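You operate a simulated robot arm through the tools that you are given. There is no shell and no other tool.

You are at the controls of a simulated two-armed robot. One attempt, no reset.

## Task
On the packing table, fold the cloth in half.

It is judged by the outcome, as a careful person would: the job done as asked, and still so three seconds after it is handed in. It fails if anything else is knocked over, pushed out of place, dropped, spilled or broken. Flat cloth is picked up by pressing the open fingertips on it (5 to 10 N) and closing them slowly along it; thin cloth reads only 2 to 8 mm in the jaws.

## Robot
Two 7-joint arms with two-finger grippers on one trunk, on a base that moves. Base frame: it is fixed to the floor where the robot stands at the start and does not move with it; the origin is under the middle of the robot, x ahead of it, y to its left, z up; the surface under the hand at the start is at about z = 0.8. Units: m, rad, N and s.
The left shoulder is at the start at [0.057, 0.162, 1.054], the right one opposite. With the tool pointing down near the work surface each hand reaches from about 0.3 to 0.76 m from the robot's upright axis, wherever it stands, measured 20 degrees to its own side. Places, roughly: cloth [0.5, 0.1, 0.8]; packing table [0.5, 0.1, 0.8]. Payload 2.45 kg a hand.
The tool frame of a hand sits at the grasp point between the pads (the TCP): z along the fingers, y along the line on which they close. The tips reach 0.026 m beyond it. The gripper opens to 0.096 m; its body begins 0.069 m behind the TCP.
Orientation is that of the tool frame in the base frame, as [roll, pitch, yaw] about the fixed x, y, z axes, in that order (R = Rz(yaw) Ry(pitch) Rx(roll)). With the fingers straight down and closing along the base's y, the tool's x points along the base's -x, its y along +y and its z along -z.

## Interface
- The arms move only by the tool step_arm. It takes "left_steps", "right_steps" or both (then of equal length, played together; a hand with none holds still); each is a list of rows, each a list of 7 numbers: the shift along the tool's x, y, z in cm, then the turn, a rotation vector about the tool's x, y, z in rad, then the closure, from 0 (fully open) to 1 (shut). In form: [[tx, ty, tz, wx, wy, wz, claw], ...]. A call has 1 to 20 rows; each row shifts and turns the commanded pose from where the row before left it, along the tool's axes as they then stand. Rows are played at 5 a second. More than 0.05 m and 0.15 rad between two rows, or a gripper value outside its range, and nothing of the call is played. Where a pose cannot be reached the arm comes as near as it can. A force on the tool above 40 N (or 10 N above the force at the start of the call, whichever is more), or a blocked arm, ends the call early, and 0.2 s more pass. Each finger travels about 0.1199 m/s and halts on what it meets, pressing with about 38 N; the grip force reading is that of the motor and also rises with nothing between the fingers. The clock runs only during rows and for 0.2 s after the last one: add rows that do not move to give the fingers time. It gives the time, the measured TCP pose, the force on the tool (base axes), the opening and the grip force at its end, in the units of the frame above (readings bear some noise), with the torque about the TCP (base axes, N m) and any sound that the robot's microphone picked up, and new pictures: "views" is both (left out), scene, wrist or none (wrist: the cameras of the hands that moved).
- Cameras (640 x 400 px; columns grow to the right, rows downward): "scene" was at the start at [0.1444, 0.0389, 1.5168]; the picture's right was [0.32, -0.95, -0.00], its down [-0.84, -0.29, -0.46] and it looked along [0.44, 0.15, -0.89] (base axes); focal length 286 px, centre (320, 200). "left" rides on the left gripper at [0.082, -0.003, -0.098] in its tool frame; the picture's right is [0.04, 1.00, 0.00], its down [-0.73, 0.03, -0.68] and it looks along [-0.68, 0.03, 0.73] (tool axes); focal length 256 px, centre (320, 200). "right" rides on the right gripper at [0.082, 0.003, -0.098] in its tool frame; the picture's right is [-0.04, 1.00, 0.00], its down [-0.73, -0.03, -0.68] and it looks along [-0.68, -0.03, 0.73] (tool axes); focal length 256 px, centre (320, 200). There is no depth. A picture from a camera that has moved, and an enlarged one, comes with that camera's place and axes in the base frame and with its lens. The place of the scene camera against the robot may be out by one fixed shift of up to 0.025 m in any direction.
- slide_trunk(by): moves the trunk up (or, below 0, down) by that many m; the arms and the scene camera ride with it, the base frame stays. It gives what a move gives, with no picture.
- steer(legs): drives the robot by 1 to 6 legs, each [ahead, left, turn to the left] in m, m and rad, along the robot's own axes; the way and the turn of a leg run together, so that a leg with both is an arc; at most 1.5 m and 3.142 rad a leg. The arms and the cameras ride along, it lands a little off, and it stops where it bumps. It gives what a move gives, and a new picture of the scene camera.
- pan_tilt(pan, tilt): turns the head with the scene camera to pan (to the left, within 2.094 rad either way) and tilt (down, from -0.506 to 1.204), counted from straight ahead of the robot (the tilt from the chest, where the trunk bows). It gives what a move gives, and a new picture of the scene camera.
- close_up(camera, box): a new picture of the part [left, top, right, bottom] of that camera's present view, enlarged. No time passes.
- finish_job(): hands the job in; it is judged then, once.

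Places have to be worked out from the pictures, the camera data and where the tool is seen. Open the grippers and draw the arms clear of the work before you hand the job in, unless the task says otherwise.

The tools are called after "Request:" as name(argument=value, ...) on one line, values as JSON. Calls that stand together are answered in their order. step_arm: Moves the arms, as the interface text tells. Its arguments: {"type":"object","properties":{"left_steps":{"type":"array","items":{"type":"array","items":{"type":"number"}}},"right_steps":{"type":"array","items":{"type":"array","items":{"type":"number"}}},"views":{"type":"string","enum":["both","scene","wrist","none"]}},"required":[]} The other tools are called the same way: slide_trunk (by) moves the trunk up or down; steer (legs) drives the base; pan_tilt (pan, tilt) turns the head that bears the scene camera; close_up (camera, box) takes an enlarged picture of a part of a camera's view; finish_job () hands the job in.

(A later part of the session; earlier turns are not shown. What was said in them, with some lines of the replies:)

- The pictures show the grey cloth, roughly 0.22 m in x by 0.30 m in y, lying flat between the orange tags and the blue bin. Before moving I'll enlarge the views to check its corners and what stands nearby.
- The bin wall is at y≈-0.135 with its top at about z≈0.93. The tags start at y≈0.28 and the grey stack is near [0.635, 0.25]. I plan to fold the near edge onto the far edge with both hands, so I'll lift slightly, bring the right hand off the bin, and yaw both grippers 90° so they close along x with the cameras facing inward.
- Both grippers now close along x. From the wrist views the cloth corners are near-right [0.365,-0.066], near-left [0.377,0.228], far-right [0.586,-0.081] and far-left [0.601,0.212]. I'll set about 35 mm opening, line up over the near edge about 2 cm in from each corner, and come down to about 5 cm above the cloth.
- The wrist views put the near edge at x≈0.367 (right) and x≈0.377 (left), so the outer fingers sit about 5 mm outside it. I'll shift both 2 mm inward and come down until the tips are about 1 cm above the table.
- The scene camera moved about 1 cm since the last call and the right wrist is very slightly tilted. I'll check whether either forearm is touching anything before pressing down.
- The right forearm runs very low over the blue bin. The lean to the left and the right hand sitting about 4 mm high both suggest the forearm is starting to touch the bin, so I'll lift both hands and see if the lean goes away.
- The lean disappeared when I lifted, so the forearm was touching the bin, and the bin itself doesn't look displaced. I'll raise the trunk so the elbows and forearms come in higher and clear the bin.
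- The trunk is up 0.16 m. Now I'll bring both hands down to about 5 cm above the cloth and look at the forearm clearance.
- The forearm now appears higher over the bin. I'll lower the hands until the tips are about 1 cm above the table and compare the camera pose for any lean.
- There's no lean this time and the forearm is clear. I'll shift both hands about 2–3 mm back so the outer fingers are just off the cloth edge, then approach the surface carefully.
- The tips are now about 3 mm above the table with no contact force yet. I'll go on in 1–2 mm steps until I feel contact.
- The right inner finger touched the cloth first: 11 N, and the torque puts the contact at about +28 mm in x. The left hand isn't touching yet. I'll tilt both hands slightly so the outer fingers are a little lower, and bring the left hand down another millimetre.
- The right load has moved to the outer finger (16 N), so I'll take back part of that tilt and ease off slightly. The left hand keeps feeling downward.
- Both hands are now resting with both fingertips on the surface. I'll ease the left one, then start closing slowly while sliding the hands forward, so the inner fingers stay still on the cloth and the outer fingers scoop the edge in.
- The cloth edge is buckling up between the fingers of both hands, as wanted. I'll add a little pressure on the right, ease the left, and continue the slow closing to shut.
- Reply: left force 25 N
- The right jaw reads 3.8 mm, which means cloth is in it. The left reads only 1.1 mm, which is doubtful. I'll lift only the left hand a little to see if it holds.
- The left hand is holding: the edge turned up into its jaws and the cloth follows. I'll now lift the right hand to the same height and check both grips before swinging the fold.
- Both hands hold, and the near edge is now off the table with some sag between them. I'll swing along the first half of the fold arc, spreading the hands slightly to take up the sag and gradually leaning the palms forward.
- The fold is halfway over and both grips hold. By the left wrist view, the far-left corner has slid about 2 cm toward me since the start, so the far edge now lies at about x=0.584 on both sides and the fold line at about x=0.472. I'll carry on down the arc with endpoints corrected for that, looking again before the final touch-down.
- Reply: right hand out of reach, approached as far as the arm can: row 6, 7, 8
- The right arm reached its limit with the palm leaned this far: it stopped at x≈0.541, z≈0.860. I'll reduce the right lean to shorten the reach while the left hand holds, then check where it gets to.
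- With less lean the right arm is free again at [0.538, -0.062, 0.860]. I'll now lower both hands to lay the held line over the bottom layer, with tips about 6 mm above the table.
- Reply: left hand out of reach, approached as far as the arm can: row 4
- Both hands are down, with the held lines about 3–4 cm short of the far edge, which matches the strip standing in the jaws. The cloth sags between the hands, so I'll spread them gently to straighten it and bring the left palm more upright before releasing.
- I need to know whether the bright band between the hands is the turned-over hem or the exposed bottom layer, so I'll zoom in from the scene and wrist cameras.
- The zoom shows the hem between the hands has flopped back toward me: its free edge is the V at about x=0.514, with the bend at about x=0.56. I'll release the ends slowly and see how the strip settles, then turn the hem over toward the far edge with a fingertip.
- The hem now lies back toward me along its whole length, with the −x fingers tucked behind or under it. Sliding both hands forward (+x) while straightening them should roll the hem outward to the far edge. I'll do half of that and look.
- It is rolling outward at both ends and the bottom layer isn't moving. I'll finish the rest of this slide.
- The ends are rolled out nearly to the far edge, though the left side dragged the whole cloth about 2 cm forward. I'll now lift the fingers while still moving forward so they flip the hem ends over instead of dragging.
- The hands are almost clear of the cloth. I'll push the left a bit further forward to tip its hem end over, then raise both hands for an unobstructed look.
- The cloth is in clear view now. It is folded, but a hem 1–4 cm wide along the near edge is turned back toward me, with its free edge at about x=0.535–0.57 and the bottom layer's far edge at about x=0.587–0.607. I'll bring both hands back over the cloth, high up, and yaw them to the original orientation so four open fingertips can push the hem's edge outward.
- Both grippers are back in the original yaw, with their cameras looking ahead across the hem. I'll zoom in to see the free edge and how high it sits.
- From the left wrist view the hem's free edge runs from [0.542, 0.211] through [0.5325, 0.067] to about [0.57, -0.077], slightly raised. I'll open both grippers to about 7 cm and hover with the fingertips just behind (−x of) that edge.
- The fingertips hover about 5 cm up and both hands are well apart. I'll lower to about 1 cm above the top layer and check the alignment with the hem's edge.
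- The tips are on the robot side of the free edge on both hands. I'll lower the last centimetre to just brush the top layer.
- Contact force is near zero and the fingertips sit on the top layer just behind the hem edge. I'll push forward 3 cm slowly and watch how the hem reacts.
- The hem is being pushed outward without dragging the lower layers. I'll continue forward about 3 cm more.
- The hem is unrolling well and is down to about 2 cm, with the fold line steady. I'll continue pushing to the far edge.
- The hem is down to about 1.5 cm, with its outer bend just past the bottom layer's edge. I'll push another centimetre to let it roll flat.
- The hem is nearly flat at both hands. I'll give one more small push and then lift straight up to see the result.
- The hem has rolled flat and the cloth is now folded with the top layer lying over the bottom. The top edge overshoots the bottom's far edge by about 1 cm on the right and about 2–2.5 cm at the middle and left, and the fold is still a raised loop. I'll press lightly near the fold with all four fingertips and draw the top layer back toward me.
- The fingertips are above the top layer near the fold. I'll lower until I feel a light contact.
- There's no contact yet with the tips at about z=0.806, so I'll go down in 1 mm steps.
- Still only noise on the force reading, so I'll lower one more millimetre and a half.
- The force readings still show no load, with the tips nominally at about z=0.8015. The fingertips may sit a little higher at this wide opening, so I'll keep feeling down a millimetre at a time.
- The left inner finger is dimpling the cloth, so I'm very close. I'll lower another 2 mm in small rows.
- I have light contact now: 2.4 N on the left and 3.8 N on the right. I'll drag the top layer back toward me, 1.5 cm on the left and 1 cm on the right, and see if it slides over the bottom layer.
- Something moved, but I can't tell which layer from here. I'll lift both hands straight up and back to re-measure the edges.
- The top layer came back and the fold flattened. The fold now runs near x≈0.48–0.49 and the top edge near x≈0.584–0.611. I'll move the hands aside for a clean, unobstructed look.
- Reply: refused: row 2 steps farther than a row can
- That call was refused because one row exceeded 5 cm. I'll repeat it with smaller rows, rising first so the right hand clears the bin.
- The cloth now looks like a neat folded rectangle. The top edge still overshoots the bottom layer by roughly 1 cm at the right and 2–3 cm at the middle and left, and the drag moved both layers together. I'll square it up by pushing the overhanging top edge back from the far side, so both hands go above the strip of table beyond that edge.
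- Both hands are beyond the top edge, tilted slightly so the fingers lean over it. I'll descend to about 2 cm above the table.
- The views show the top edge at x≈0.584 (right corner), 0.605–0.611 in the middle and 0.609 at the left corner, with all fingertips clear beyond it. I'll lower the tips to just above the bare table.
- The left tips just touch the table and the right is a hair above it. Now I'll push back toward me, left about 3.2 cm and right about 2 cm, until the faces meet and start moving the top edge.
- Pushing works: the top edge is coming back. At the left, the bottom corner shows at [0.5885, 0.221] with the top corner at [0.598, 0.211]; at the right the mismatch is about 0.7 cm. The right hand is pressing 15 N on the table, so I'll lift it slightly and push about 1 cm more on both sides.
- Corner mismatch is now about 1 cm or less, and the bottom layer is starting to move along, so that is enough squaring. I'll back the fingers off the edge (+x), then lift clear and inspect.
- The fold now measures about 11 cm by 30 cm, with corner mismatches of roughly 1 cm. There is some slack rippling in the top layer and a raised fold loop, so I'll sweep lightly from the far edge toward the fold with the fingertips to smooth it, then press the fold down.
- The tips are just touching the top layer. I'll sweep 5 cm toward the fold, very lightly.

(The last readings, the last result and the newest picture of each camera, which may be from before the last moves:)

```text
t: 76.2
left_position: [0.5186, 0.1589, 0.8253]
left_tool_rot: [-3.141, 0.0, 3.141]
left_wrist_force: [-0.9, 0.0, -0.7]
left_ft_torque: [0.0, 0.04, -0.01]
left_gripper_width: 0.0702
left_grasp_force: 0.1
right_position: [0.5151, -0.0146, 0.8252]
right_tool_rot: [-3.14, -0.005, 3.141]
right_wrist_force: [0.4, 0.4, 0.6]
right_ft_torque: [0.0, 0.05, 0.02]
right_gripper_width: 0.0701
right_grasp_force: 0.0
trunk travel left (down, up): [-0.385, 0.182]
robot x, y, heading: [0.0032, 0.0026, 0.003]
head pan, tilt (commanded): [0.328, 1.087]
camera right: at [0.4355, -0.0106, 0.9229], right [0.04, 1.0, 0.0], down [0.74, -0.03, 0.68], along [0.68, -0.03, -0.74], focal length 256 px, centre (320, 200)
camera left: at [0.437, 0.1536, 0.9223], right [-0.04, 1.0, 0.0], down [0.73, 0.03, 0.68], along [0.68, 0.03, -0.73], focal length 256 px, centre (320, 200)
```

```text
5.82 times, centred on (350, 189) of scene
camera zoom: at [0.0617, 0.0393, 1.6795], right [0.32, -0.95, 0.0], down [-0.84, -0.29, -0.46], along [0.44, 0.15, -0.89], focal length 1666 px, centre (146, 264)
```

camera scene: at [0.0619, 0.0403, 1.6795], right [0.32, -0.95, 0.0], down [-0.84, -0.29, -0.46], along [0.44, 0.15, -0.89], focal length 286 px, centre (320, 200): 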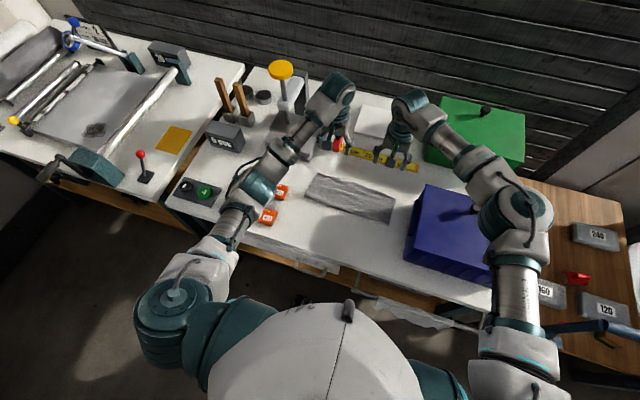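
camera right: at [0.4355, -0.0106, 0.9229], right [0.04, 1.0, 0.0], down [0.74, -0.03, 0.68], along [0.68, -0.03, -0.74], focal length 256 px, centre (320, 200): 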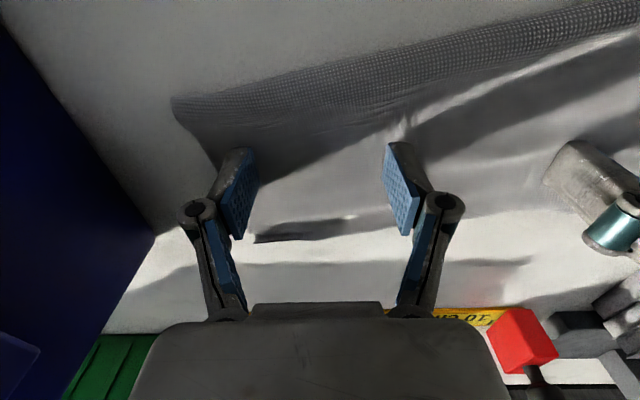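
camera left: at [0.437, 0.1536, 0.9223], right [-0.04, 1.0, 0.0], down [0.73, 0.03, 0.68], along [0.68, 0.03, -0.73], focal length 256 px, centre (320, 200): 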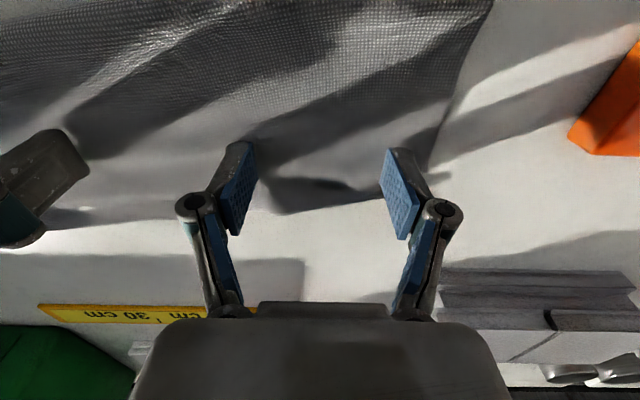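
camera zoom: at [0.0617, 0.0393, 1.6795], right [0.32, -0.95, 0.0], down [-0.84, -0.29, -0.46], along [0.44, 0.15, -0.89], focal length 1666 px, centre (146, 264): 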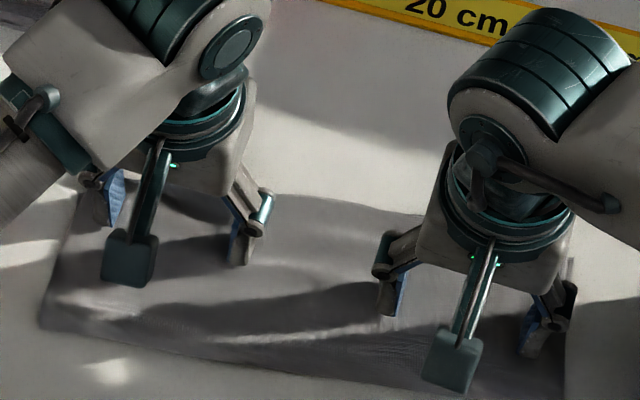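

The left side of the cloth slid along with the fingers, so the folded cloth is now rotated slightly. I'll lift straight up and look at its state.

Request:
step_arm(right_steps=[[0, 0, -1, 0, 0, 0, 0.27], [0, 0, -4, 0, 0, 0, 0.27], [0, 0, -4, 0, 0, 0, 0.27], [0, 0, -4, 0, 0, 0, 0.27], [3, 0, -4, 0, 0, 0, 0.27], [4, -2, 0, 0, 0, 0, 0.27], [3, -3, 0, 0, 0, 0, 0.27], [0, -4, 0, 0, 0, 0, 0.27], [0, -2, 0, 0, 0, 0, 0.27], [0, 0, 0, 0, 0, 0, 0.27]], left_steps=[[0, 0, -1, 0, 0, 0, 0.27], [0, 0, -4, 0, 0, 0, 0.27], [0, 0, -4, 0, 0, 0, 0.27], [0, 0, -4, 0, 0, 0, 0.27], [3, 0, -4, 0, 0, 0, 0.27], [4, 2, 0, 0, 0, 0, 0.27], [3, 3, 0, 0, 0, 0, 0.27], [0, 4, 0, 0, 0, 0, 0.27], [0, 2, 0, 0, 0, 0, 0.27], [0, 0, 0, 0, 0, 0, 0.27]], views="both")

Request:
close_up(camera="scene", box=[290, 150, 410, 225])

```text
t: 78.4
left_position: [0.4188, 0.2698, 0.994]
left_tool_rot: [-3.139, 0.001, 3.141]
left_wrist_force: [-0.5, 0.2, 0.1]
left_ft_torque: [-0.01, 0.02, -0.01]
left_gripper_width: 0.07
left_grasp_force: 0.0
right_position: [0.4158, -0.1258, 0.9968]
right_tool_rot: [-3.139, -0.006, 3.142]
right_wrist_force: [0.0, 0.0, 0.5]
right_ft_torque: [0.01, -0.01, 0.0]
right_gripper_width: 0.0703
right_grasp_force: 0.0
trunk travel left (down, up): [-0.385, 0.182]
robot x, y, heading: [0.0026, 0.0004, 0.003]
head pan, tilt (commanded): [0.328, 1.087]
camera scene: at [0.0604, 0.0394, 1.6795], right [0.32, -0.95, 0.0], down [-0.84, -0.29, -0.46], along [0.44, 0.15, -0.89], focal length 286 px, centre (320, 200)
camera right: at [0.3359, -0.1208, 1.0947], right [0.04, 1.0, 0.0], down [0.74, -0.03, 0.68], along [0.67, -0.03, -0.74], focal length 256 px, centre (320, 200)
camera left: at [0.3363, 0.2642, 1.0917], right [-0.04, 1.0, 0.0], down [0.73, 0.03, 0.68], along [0.68, 0.03, -0.73], focal length 256 px, centre (320, 200)
```

scene: 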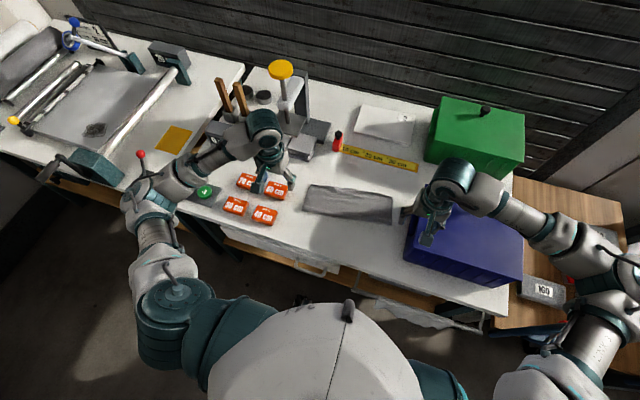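
right: 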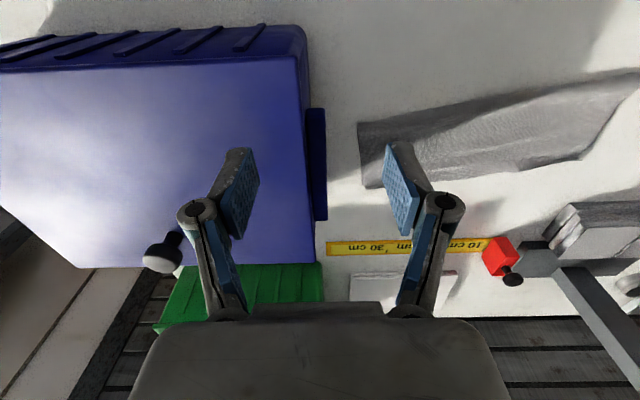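
left: 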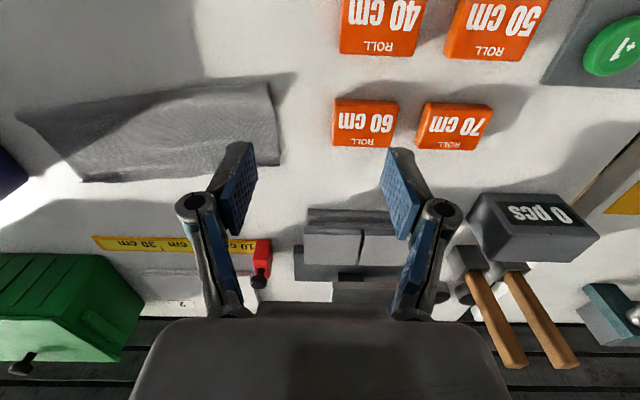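

```text
5.33 times, centred on (350, 188) of scene
camera zoom: at [0.0604, 0.0394, 1.6795], right [0.32, -0.95, 0.0], down [-0.84, -0.29, -0.46], along [0.44, 0.15, -0.89], focal length 1527 px, centre (160, 267)
```

zoom: 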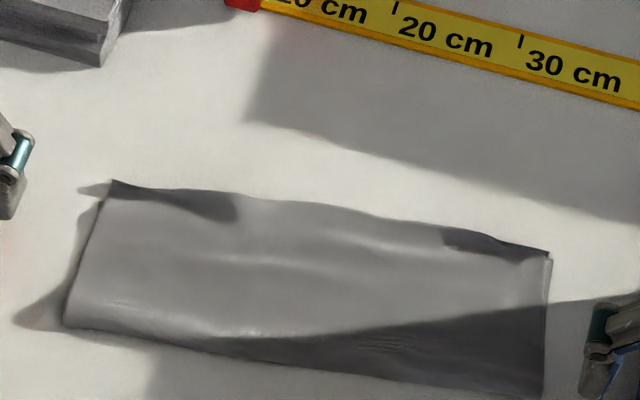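

The fold is intact; the cloth is just turned a few degrees and sits about 5 cm closer to me at the left. I'll zoom in on both ends to check edge alignment.

Request:
close_up(camera="scene", box=[290, 175, 350, 217])

Request:
close_up(camera="scene", box=[345, 185, 405, 227])

Request:
close_up(camera="left", box=[0, 60, 320, 200])

Request:
close_up(camera="right", box=[320, 50, 640, 220])

```text
9.52 times, centred on (320, 196) of scene
camera zoom: at [0.0604, 0.0394, 1.6795], right [0.32, -0.95, 0.0], down [-0.84, -0.29, -0.46], along [0.44, 0.15, -0.89], focal length 2726 px, centre (320, 238)
```

zoom: 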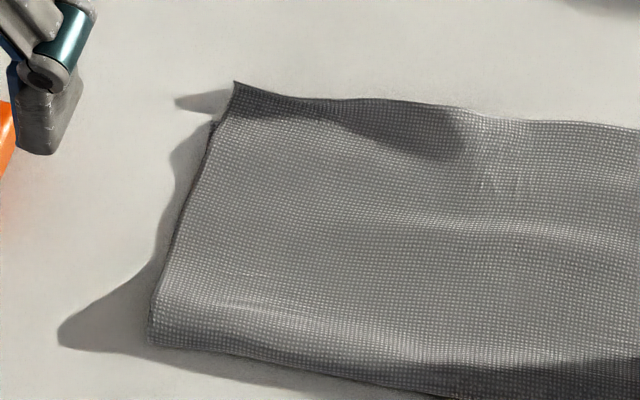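

```text
9.52 times, centred on (375, 206) of scene
camera zoom: at [0.0604, 0.0394, 1.6795], right [0.32, -0.95, 0.0], down [-0.84, -0.29, -0.46], along [0.44, 0.15, -0.89], focal length 2726 px, centre (-204, 143)
```

zoom: 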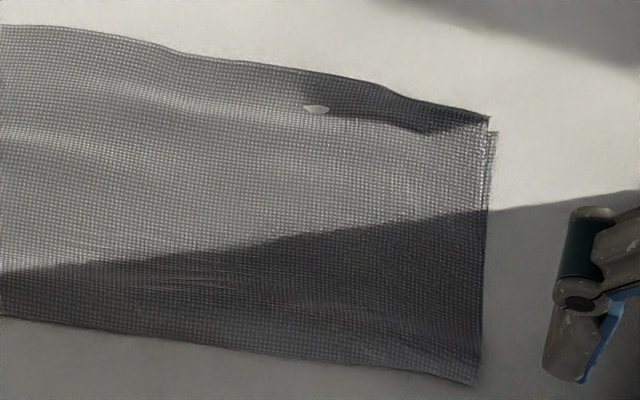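

```text
2.00 times, centred on (160, 130) of left
camera zoom: at [0.3363, 0.2642, 1.0917], right [-0.04, 1.0, 0.0], down [0.73, 0.03, 0.68], along [0.68, 0.03, -0.73], focal length 512 px, centre (640, 340)
```

zoom: 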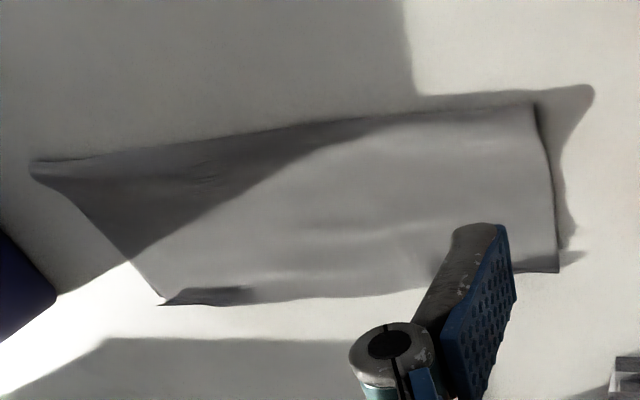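

```text
2.00 times, centred on (480, 135) of right
camera zoom: at [0.3359, -0.1208, 1.0947], right [0.04, 1.0, 0.0], down [0.74, -0.03, 0.68], along [0.67, -0.03, -0.74], focal length 512 px, centre (0, 330)
```

zoom: 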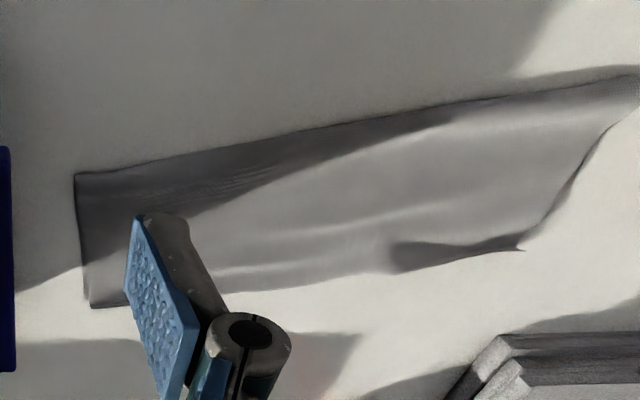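

The fold is clean: top and bottom corners are within about 0.6 cm at the right and 1.7 cm at the left, and the tags, bin and tape look undisturbed. I'll open the grippers fully and draw both arms up and back, clear of the table.

Request:
step_arm(right_steps=[[0, 0, -4, 0, 0, 0, 0.27], [0, 0, -4, 0, 0, 0, 0], [3, -2, 0, 0, 0, 0, 0], [3, -2, 0, 0, 0, 0, 0], [2, -1, 0, 0, 0, 0, 0], [0, 0, 0, 0, 0, 0, 0]], left_steps=[[0, 0, -4, 0, 0, 0, 0.27], [0, 0, -4, 0, 0, 0, 0], [3, 1, 0, 0, 0, 0, 0], [3, 1, 0, 0, 0, 0, 0], [2, 0, 0, 0, 0, 0, 0], [0, 0, 0, 0, 0, 0, 0]], views="both")

Request:
close_up(camera="scene", box=[180, 90, 540, 315])

```text
t: 79.8
left_position: [0.3397, 0.2887, 1.0764]
left_tool_rot: [3.14, 0.0, 3.14]
left_wrist_force: [0.3, -1.1, -0.5]
left_ft_torque: [-0.03, 0.02, 0.04]
left_gripper_width: 0.0958
left_grasp_force: 0.1
right_position: [0.3352, -0.1737, 1.0777]
right_tool_rot: [-3.139, -0.006, 3.14]
right_wrist_force: [0.2, 0.5, -0.2]
right_ft_torque: [0.01, 0.03, -0.02]
right_gripper_width: 0.0957
right_grasp_force: 0.2
trunk travel left (down, up): [-0.385, 0.182]
robot x, y, heading: [-0.0026, 0.0018, -0.001]
head pan, tilt (commanded): [0.328, 1.087]
camera scene: at [0.06, 0.0392, 1.6795], right [0.32, -0.95, 0.0], down [-0.84, -0.29, -0.46], along [0.44, 0.15, -0.89], focal length 286 px, centre (320, 200)
camera right: at [0.2559, -0.1699, 1.1744], right [0.04, 1.0, 0.0], down [0.74, -0.03, 0.68], along [0.67, -0.03, -0.74], focal length 256 px, centre (320, 200)
camera left: at [0.2573, 0.2837, 1.1731], right [-0.04, 1.0, 0.0], down [0.73, 0.03, 0.68], along [0.68, 0.03, -0.73], focal length 256 px, centre (320, 200)
```

scene: 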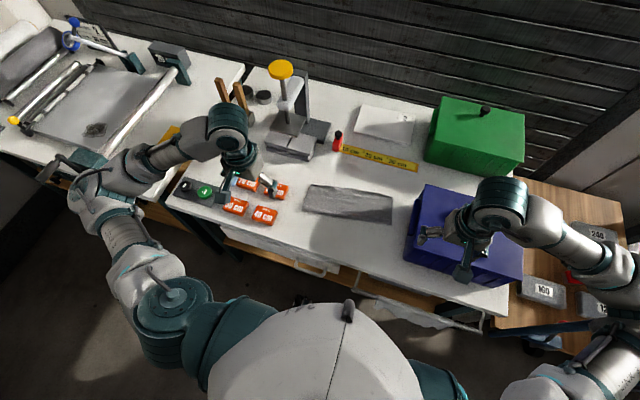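
right: 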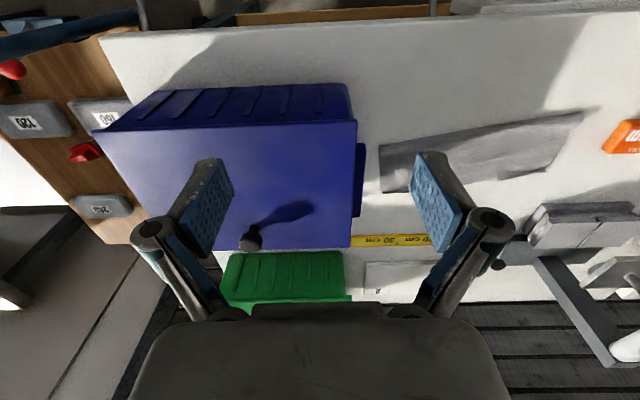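
left: 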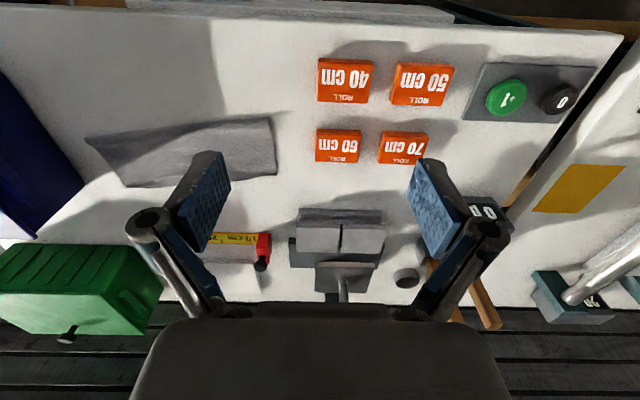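

```text
1.78 times, centred on (360, 202) of scene
camera zoom: at [0.06, 0.0392, 1.6795], right [0.32, -0.95, 0.0], down [-0.84, -0.29, -0.46], along [0.44, 0.15, -0.89], focal length 509 px, centre (249, 196)
```

zoom: 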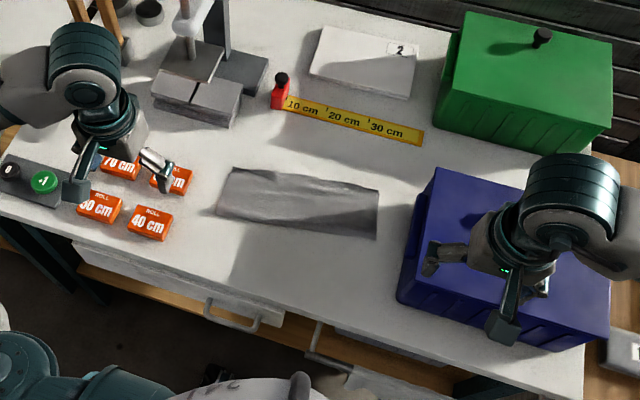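

The cloth lies folded in half on the table, everything around it is in place, and both open grippers are well clear. I'm handing the job in.

Request:
finish_job()

```text
The job is handed in.
```

I folded the cloth in half on the packing table and handed the job in. It now measures about 11 × 30 cm.

- **Alignment:** the corners of the two layers match to about 0.6 cm at the right end and 1.7 cm at the left. By my estimate the top edge overhangs a little more in the middle, up to about 2.5 cm.
- **Flatness:** the fold is slightly raised at the left end, and there are faint ripples in the top layer.
- **Position:** the folded cloth ended up turned a few degrees, with its left end about 5 cm nearer the robot.
- **Bin contact:** early on, the right forearm briefly touched the blue bin. I lifted off and raised the trunk to clear it. The bin measured within about 5 mm of its starting place afterwards.

In the last pictures nothing else on the table looks moved, and both grippers are open and clear of the work.
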